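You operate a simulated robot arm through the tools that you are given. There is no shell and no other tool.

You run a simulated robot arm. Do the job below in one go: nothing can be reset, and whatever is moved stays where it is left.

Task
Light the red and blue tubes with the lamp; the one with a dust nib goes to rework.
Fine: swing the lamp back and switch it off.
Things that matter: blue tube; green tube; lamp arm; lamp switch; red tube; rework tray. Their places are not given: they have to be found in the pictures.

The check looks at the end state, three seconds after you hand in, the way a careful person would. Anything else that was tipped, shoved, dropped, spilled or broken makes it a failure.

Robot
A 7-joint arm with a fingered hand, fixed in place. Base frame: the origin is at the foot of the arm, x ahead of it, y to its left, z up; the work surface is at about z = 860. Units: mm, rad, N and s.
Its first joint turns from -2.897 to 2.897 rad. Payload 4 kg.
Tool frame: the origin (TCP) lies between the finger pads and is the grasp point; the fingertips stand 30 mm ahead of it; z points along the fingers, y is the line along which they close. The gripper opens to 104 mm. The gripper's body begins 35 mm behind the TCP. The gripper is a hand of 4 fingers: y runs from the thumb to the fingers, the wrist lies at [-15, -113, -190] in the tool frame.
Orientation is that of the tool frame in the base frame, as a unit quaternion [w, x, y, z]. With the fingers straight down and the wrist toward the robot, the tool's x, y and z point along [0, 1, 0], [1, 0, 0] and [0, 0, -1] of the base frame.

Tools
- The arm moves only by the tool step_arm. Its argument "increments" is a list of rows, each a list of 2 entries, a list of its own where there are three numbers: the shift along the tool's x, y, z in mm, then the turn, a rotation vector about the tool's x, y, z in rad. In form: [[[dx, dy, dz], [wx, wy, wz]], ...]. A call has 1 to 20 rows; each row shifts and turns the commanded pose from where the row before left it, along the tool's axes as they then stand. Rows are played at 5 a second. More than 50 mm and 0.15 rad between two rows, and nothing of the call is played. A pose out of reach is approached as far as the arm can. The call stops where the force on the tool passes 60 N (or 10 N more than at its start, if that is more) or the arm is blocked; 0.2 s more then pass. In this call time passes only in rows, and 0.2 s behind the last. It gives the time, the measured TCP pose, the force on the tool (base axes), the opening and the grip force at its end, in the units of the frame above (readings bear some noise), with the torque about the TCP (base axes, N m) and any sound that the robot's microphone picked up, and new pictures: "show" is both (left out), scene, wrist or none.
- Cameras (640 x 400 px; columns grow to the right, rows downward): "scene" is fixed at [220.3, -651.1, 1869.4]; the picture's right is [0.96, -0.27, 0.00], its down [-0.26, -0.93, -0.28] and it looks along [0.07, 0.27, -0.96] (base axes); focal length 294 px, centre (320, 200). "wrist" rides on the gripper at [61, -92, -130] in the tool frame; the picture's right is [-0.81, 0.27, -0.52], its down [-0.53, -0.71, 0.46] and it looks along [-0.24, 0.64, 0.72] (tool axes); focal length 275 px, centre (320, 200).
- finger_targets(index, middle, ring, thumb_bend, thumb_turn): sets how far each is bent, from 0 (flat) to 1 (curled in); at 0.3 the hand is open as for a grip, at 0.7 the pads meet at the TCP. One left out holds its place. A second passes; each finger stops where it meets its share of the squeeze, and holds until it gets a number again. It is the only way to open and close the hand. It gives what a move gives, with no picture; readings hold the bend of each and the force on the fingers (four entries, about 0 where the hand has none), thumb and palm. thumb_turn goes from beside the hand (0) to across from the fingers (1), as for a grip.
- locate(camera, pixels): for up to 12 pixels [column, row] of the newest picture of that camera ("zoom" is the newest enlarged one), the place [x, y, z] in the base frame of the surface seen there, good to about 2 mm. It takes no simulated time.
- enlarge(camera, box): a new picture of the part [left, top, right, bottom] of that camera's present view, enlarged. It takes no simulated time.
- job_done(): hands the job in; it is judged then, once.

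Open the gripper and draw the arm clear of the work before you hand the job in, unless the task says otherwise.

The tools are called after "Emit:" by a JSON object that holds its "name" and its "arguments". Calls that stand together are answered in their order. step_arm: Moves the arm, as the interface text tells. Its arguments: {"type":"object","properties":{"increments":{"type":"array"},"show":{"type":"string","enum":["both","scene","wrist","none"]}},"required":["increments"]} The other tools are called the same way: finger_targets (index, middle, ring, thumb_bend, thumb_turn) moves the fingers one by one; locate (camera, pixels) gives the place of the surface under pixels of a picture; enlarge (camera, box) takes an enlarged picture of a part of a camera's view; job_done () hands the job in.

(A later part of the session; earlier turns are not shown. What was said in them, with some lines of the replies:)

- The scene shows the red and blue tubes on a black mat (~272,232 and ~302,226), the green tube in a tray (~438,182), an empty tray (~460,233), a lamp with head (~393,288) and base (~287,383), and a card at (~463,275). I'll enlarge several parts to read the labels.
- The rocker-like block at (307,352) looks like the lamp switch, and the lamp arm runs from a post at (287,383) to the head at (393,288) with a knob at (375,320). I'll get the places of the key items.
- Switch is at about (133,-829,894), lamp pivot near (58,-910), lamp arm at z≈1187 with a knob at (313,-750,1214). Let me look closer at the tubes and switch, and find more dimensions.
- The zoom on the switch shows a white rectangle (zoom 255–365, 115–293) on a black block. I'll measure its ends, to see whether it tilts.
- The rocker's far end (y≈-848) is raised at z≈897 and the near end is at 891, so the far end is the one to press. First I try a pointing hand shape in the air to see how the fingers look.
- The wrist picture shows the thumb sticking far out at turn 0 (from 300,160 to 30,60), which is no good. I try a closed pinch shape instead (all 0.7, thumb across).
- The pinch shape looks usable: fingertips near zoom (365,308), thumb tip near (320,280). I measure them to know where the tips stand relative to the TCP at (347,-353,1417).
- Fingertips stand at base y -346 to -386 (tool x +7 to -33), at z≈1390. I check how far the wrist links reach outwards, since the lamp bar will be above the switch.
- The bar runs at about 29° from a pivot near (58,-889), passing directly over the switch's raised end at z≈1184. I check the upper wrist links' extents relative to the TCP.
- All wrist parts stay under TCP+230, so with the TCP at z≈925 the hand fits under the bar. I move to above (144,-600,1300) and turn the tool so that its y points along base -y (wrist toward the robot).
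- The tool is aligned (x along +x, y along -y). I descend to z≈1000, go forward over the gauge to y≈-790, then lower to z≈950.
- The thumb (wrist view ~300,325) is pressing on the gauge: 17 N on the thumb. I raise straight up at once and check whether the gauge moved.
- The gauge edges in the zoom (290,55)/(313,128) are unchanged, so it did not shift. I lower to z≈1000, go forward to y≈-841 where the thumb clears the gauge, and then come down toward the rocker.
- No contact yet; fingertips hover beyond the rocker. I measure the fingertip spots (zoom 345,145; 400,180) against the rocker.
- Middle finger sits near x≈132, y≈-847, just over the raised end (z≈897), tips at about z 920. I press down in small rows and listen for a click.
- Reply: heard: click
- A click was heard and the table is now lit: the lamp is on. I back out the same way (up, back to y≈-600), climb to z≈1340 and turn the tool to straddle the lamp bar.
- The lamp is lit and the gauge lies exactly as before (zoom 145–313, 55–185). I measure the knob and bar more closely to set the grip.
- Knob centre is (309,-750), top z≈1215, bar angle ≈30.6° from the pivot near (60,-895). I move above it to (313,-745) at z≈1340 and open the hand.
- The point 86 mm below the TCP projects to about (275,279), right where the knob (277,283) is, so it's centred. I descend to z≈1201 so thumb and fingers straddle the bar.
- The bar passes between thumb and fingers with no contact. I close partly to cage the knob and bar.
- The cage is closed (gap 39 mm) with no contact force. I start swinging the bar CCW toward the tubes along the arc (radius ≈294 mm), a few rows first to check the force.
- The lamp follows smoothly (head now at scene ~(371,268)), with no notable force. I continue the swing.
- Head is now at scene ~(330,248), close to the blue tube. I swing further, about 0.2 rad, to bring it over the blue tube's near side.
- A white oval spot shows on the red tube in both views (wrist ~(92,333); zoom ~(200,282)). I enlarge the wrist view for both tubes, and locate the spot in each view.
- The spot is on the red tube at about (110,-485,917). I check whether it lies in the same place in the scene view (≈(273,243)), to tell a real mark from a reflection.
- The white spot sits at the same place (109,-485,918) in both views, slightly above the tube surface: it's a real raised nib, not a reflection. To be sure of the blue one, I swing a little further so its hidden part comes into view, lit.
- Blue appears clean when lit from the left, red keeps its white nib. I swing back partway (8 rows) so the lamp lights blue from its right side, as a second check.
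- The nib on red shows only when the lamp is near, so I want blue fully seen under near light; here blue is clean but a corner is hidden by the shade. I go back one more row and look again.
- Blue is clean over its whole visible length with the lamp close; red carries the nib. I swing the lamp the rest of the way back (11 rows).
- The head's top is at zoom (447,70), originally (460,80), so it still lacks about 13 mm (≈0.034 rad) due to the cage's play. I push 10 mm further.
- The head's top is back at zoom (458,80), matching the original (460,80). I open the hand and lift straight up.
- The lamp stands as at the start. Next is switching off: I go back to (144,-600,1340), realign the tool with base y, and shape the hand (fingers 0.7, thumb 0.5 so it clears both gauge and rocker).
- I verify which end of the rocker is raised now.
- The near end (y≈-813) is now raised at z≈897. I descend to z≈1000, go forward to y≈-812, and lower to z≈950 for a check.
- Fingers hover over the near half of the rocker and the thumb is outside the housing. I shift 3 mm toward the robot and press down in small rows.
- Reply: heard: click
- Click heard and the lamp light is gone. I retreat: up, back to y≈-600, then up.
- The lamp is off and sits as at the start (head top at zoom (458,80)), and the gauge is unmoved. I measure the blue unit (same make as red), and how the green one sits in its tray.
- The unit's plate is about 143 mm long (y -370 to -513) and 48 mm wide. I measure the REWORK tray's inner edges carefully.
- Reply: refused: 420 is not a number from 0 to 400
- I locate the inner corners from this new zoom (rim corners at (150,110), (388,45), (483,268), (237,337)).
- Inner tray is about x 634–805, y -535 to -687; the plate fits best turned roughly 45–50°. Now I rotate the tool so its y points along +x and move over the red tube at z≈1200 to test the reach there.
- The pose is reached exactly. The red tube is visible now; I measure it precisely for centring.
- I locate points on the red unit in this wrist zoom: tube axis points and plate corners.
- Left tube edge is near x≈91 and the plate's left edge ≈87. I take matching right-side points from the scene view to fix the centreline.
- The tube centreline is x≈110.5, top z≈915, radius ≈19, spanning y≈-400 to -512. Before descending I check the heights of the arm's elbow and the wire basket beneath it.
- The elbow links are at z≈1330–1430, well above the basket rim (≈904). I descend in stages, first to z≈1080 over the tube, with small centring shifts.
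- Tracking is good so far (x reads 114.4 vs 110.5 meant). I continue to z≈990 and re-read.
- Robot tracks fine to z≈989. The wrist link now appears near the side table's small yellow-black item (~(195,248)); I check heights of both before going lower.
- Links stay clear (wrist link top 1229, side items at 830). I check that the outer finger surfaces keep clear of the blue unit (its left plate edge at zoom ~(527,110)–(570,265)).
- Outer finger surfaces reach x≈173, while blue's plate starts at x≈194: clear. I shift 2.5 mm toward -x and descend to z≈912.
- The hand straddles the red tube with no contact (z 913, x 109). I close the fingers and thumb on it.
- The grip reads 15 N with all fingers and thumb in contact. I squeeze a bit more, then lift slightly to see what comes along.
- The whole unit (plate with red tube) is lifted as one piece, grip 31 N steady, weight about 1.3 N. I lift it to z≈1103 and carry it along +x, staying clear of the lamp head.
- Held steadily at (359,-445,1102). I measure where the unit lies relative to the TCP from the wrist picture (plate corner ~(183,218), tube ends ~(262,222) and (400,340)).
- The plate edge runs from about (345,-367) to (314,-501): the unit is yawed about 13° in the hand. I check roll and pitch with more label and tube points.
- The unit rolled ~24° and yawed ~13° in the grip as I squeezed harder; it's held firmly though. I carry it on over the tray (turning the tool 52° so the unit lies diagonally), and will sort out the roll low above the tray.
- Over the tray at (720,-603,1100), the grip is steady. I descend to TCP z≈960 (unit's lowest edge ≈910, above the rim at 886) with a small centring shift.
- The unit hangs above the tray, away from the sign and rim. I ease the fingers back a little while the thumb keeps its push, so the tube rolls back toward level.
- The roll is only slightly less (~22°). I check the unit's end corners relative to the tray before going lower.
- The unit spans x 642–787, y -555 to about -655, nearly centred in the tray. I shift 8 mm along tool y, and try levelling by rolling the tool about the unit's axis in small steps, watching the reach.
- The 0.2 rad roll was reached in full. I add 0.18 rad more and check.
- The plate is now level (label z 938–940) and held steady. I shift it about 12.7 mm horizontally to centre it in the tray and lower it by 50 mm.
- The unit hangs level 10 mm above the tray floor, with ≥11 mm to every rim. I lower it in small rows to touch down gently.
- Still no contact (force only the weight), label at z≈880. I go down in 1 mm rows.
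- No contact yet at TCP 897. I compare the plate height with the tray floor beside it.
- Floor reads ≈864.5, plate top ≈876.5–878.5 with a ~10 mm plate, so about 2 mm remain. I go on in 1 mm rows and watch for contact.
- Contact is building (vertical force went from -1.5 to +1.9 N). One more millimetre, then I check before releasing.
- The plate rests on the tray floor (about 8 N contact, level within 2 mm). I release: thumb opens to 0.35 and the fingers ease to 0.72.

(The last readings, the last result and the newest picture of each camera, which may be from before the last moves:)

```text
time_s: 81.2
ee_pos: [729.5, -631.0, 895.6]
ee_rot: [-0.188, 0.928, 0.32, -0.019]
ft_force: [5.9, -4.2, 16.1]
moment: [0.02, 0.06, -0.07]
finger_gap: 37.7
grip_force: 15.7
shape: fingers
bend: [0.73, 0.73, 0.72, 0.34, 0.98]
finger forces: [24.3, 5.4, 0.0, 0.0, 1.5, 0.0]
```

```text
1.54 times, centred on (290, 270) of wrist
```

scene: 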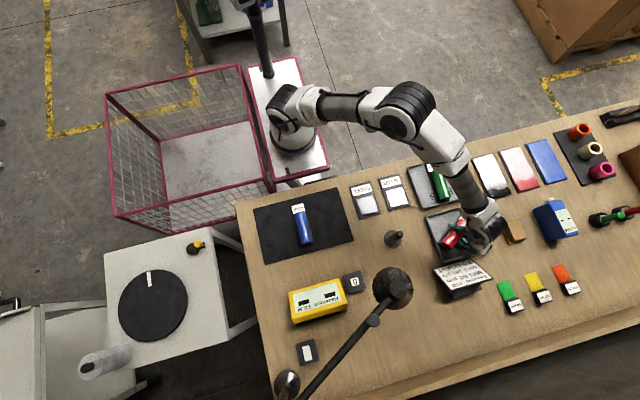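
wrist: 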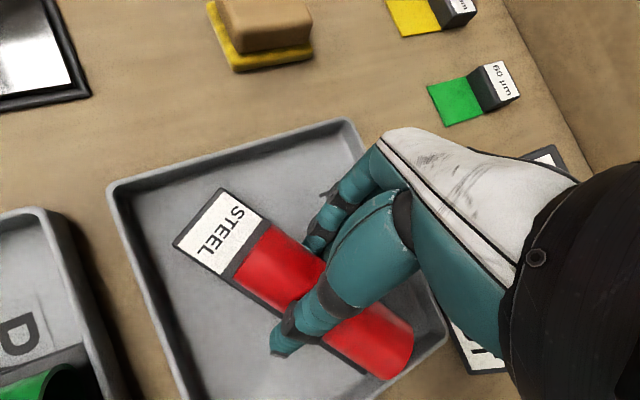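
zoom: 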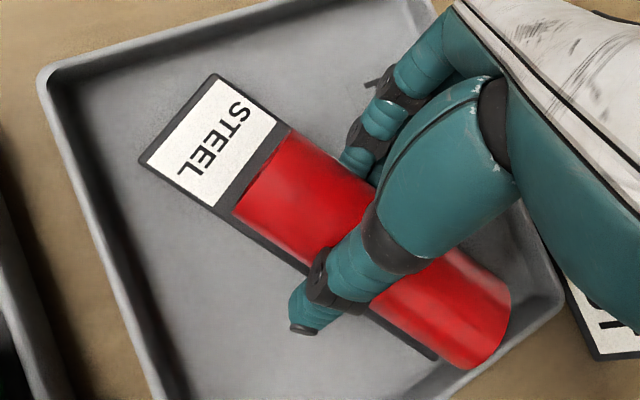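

The index now presses down (24 N, tool force +16 N), i.e. a fingertip bears on the plate or floor. I raise the hand straight up by a few millimetres to unload it.

Emit:
{"name": "step_arm", "arguments": {"increments": [[[0.17, -0.72, -1.86], [0, 0, 0]], [[0.17, -0.72, -1.86], [0, 0, 0]], [[0, 0, 0], [0, 0, 0]]], "show": "wrist"}}

Emit:
{"name": "locate", "arguments": {"camera": "wrist", "pixels": [[225, 225], [215, 250], [230, 205], [178, 245], [222, 190], [365, 375], [290, 260], [395, 330], [285, 345], [310, 245]]}}

```text
time_s: 82.0
ee_pos: [728.8, -630.4, 898.7]
ee_rot: [-0.189, 0.928, 0.32, -0.02]
ft_force: [-0.3, -1.2, 2.2]
moment: [-0.02, 0.04, 0.01]
finger_gap: 39.3
grip_force: 3.3
shape: fingers
bend: [0.72, 0.72, 0.72, 0.35, 0.98]
finger forces: [6.2, 0.9, 0.0, 0.0, 0.1, 0.0]
```

wrist: 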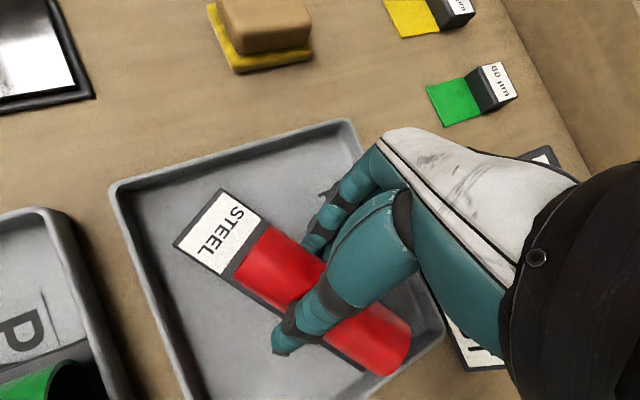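

```text
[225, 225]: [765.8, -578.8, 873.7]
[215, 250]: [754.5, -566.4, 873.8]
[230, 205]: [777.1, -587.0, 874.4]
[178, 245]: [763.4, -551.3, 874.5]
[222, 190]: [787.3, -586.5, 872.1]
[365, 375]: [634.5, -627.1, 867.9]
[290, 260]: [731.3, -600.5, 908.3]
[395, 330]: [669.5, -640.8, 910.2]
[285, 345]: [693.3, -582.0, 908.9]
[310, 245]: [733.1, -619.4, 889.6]
```

The unit lies flat now (label z ≈874 everywhere) and finger loads have dropped. I open the thumb further, then slide the hand sideways away from the tube so the fingertips come out from under its side.

Emit:
{"name": "finger_targets", "arguments": {"thumb_bend": 0.15}}

Emit:
{"name": "step_arm", "arguments": {"increments": [[[0.1, 4.3, -2.9], [0, 0, 0]], [[0.1, 4.3, -2.9], [0, 0, 0]], [[0.1, 4.3, -2.9], [0, 0, 0]], [[0, 0, 0], [0, 0, 0]]], "show": "both"}}

Emit:
{"name": "enlarge", "arguments": {"camera": "wrist", "box": [150, 140, 430, 400]}}

```text
time_s: 83.0
ee_pos: [728.7, -629.9, 898.9]
ee_rot: [-0.188, 0.928, 0.32, -0.019]
ft_force: [0.2, 0.9, 1.2]
moment: [-0.01, 0.03, 0.01]
finger_gap: 57.3
grip_force: 1.4
shape: fingers
bend: [0.72, 0.72, 0.72, 0.15, 0.96]
finger forces: [2.3, 0.2, 0.0, 0.1, 0.0, 0.1]
```

```text
time_s: 84.0
ee_pos: [738.4, -642.2, 901.9]
ee_rot: [-0.188, 0.929, 0.319, -0.02]
ft_force: [-0.4, -0.3, 0.5]
moment: [-0.01, 0.04, -0.04]
finger_gap: 58.8
grip_force: 0.0
shape: fingers
bend: [0.72, 0.72, 0.72, 0.15, 0.96]
finger forces: [0.0, 0.1, 0.0, 0.1, 0.0, 0.0]
```

scene: 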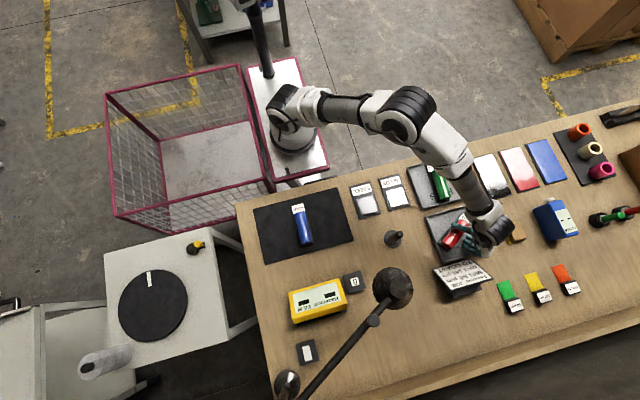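
wrist: 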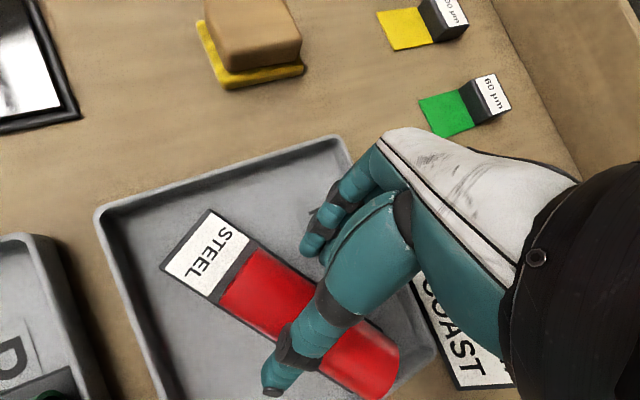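

```text
1.54 times, centred on (290, 270) of wrist
```

zoom: 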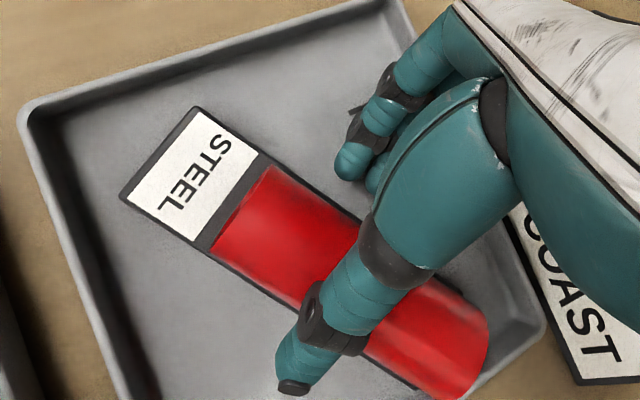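

All finger forces are zero and the fingertips are clear of the tube's side. I raise the hand straight up.

Emit:
{"name": "step_arm", "arguments": {"increments": [[[0.84, -3.6, -9.3], [0, 0, 0]], [[1.26, -5.4, -13.9], [0, 0, 0]], [[1.68, -7.2, -18.6], [0, 0, 0]], [[0, 0, 0], [0, 0, 0]]], "show": "both"}}

```text
time_s: 85.0
ee_pos: [739.3, -642.7, 946.8]
ee_rot: [-0.188, 0.928, 0.321, -0.02]
ft_force: [-0.1, -0.1, 0.8]
moment: [-0.03, 0.03, -0.01]
finger_gap: 58.7
grip_force: 0.1
shape: fingers
bend: [0.72, 0.72, 0.72, 0.15, 0.96]
finger forces: [0.0, 0.0, 0.0, 0.0, 0.0, 0.0]
```

scene: 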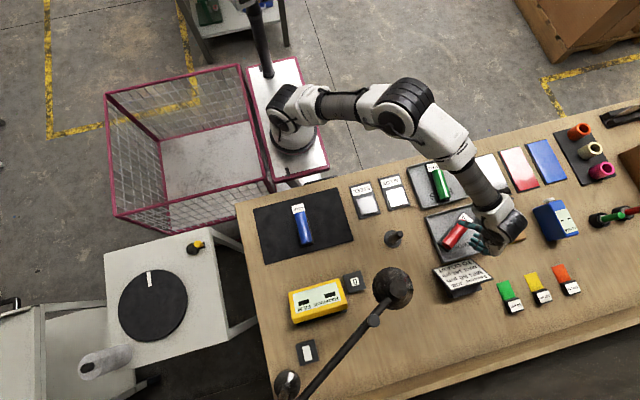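
wrist: 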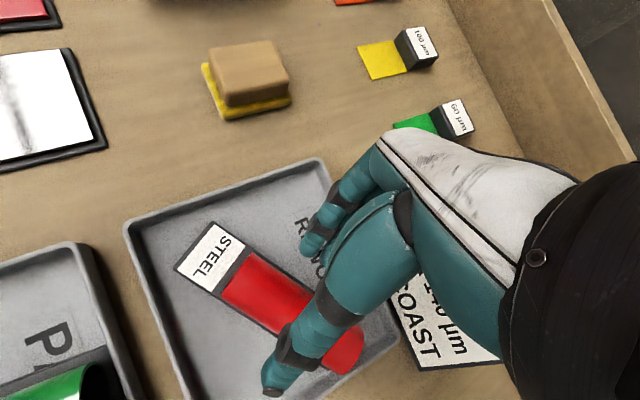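

The red unit stays flat in the REWORK tray and the hand is free. I rise to about z 1090, undo the tool roll, and draw the arm back toward the robot.

Emit:
{"name": "step_arm", "arguments": {"increments": [[[2.94, -12.6, -32.5], [0, 0, 0]], [[2.94, -12.6, -32.5], [0, 0, 0]], [[2.94, -12.6, -32.5], [0, 0, 0]], [[2.94, -12.6, -32.5], [0, 0, 0]], [[0, 0, 0], [-0.0925, -0.0216, 0]], [[0, 0, 0], [-0.0925, -0.0216, 0]], [[0, 0, 0], [-0.0925, -0.0216, 0]], [[0, 0, 0], [-0.0925, -0.0216, 0]], [[0, 0, -40], [0, 0, 0]], [[0, 0, -40], [0, 0, 0]], [[0, -40, -20], [0, 0, 0]], [[0, -40, -20], [0, 0, 0]], [[0, -40, 0], [0, 0, 0]], [[0, -40, 0], [0, 0, 0]], [[0, -40, 0], [0, 0, 0]], [[0, -40, 0], [0, 0, 0]], [[0, 0, 0], [0, 0, 0]]], "show": "both"}}

Emit:
{"name": "finger_targets", "arguments": {"index": 0.3, "middle": 0.3, "ring": 0.3, "thumb_bend": 0.3, "thumb_turn": 1.0}}

Emit:
{"name": "enlarge", "arguments": {"camera": "scene", "box": [415, 150, 515, 290]}}

```text
time_s: 88.6
ee_pos: [590.3, -453.2, 1205.7]
ee_rot: [0.0, 0.946, 0.326, 0.0]
ft_force: [0.1, 0.0, -0.1]
moment: [-0.01, 0.03, -0.01]
finger_gap: 59.3
grip_force: 0.1
shape: fingers
bend: [0.72, 0.72, 0.72, 0.15, 0.96]
finger forces: [0.1, 0.0, 0.0, 0.0, 0.0, 0.0]
```

scene: 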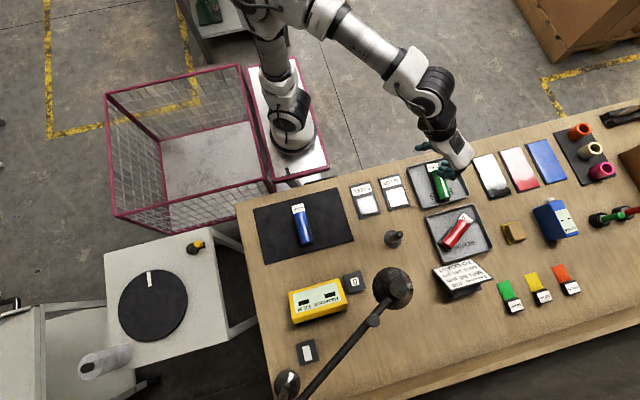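
wrist: 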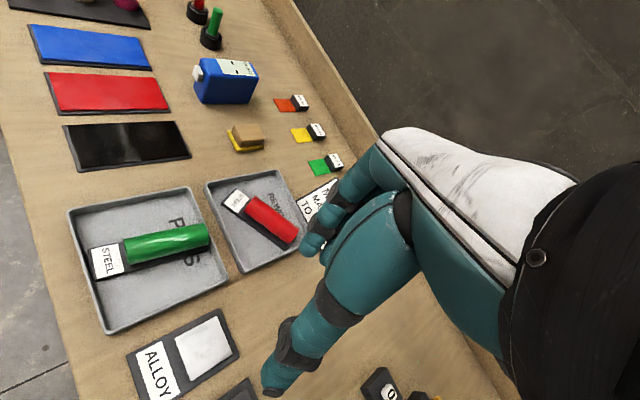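

```text
time_s: 89.6
ee_pos: [590.6, -454.3, 1205.7]
ee_rot: [0.0, 0.945, 0.326, 0.001]
ft_force: [-0.4, -0.9, -0.9]
moment: [-0.01, 0.05, 0.02]
finger_gap: 103.3
grip_force: 0.1
shape: fingers
bend: [0.3, 0.3, 0.3, 0.3, 0.97]
finger forces: [0.0, 0.0, 0.0, 0.1, 0.1, 0.0]
```

```text
2.86 times, centred on (465, 220) of scene
```

zoom: 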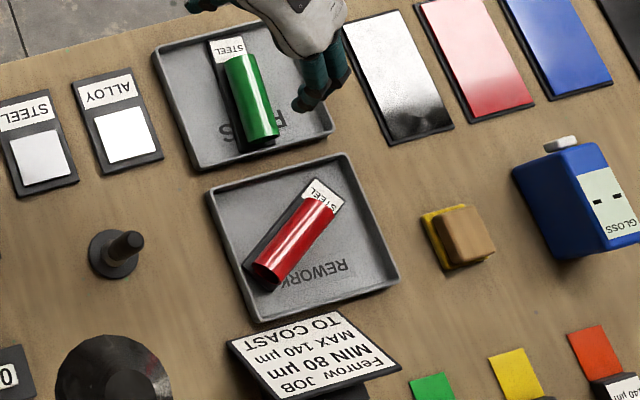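

The red unit lies inside the REWORK tray and everything else looks in place. I draw the arm further back and up near its start pose, then verify heights and the lamp.

Emit:
{"name": "step_arm", "arguments": {"increments": [[[0, 0, -40], [0, 0, 0]], [[0, 0, -40], [0, 0, 0]], [[0, 0, -40], [0, 0, 0]], [[0, 0, -40], [0, 0, 0]], [[-30, -35, -10], [0, 0, 0]], [[-30, -35, -10], [0, 0, 0]], [[-30, -35, -10], [0, 0, 0]], [[-30, -35, -10], [0, 0, 0]], [[-30, -35, -10], [0, 0, 0]], [[-30, -35, 0], [0, 0, 0]], [[0, 0, 0], [0, 0, 0]]], "show": "both"}}

Emit:
{"name": "enlarge", "arguments": {"camera": "scene", "box": [420, 195, 500, 275]}}

Emit:
{"name": "locate", "arguments": {"camera": "scene", "pixels": [[468, 213], [460, 216], [445, 243], [450, 248], [455, 235], [463, 225], [398, 285], [375, 320], [307, 346], [309, 359], [438, 182], [302, 226]]}}

```text
time_s: 92.0
ee_pos: [318.2, -400.1, 1415.5]
ee_rot: [0.0, 0.946, 0.326, -0.001]
ft_force: [-0.6, 0.7, 0.2]
moment: [0.0, -0.01, 0.01]
finger_gap: 103.4
grip_force: 0.1
shape: fingers
bend: [0.3, 0.3, 0.3, 0.3, 0.97]
finger forces: [0.0, 0.0, 0.0, 0.0, 0.0, 0.0]
```

scene: 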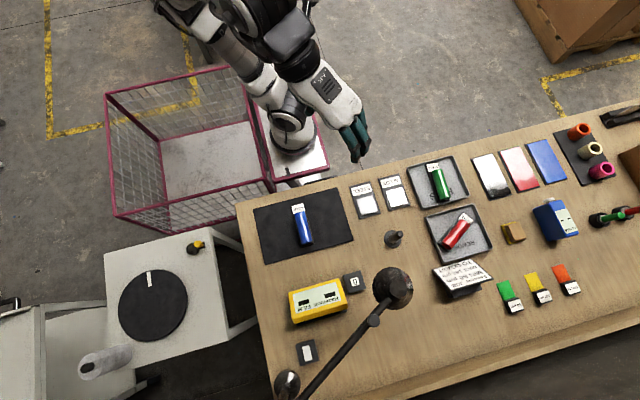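
wrist: 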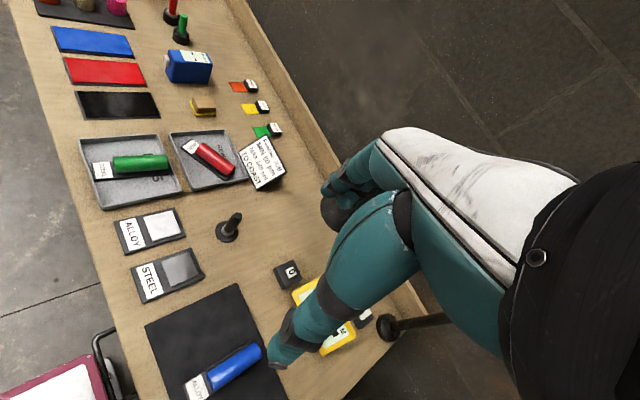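

```text
5.00 times, centred on (460, 235) of scene
```

zoom: 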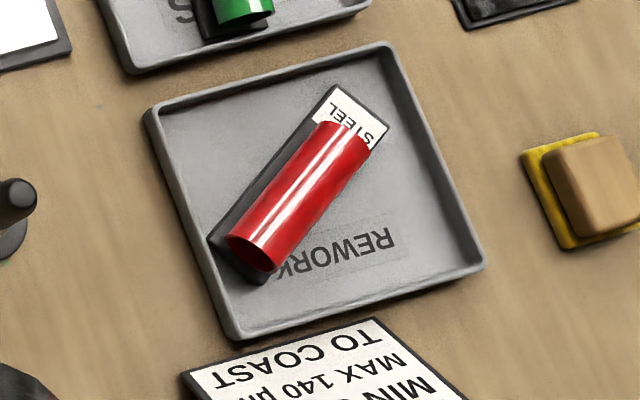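

```text
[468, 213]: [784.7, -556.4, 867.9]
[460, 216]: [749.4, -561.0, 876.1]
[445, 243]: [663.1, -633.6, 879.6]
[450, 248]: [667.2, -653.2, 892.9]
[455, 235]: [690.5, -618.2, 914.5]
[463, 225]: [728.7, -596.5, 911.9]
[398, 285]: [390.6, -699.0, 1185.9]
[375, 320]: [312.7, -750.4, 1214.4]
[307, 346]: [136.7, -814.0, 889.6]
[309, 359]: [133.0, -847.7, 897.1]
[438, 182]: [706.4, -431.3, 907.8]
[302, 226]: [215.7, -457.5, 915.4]
```

The unit's near-left plate corner (zoom ~(208,237)) is close to the tray's left wall; I check that it lies flat on the floor.

Emit:
{"name": "locate", "arguments": {"camera": "zoom", "pixels": [[213, 238], [225, 222], [260, 180], [300, 135], [330, 92], [335, 105], [370, 130], [385, 125], [262, 282], [240, 275], [200, 215], [205, 245]]}}

Emit:
{"name": "enlarge", "arguments": {"camera": "scene", "box": [438, 228, 468, 258]}}

Emit:
{"name": "enlarge", "arguments": {"camera": "wrist", "box": [160, 120, 260, 200]}}

```text
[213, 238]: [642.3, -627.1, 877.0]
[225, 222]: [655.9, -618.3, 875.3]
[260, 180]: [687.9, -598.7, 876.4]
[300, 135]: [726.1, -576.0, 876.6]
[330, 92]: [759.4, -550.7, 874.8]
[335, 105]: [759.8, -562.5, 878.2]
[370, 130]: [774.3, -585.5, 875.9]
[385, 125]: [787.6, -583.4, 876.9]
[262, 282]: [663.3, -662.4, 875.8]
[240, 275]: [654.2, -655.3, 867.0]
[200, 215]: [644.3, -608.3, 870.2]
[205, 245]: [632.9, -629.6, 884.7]
```

```text
13.33 times, centred on (453, 243) of scene
```

zoom: 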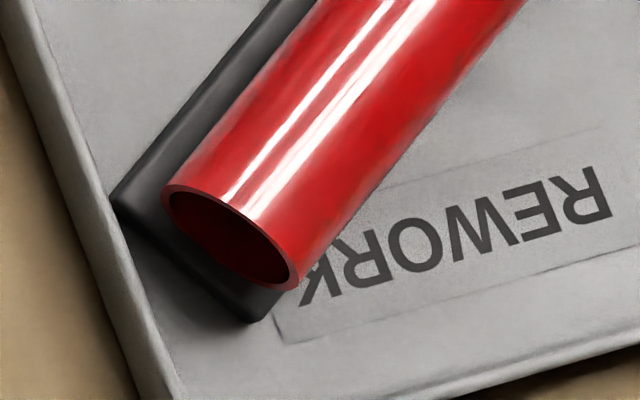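

```text
5.00 times, centred on (210, 160) of wrist
```

zoom: 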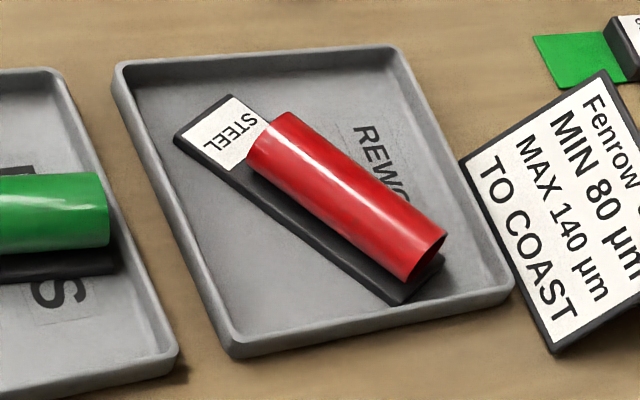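

Final check:

- The red unit lies flat inside the REWORK tray. All plate points read z ≈ 875–877.
- The lamp knob is at (312.7,-750.4), matching its start position.
- The switch is back in its off position, with the far end raised to 897.
- The blue and green tubes, the gauge and the tray sit where they were at the start.

The hand is open and clear, so I hand the job in.

Emit:
{"name": "job_done", "arguments": {}}

```text
The job is handed in.
```

The red tube had the dust nib, and it now lies flat in the REWORK tray. The blue tube looked clean with the lamp over it.

- **Inspection:** Under the lamp, a raised white spot showed at the same place on the red tube in both camera views. It disappeared when the lamp moved away. I looked at the blue tube lit from both sides and saw nothing.
- **Red tube:** It came up together with its STEEL plate as one piece and lies diagonally in the tray. One plate corner is close to the left wall, but the plate is flat on the floor. It turned in the hand while being carried, so I levelled it before setting it down.
- **Lamp:** It is swung back to where it started (the knob is within about 1 mm) and switched off.
- **Contact with the gauge:** On the first approach to the switch, the thumb pressed on the yellow film gauge with about 17 N. The gauge looked unmoved in the pictures before and after.

The blue and green tubes, the gauge and the tray are where they were at the start. I opened the hand and drew the arm clear before handing in.
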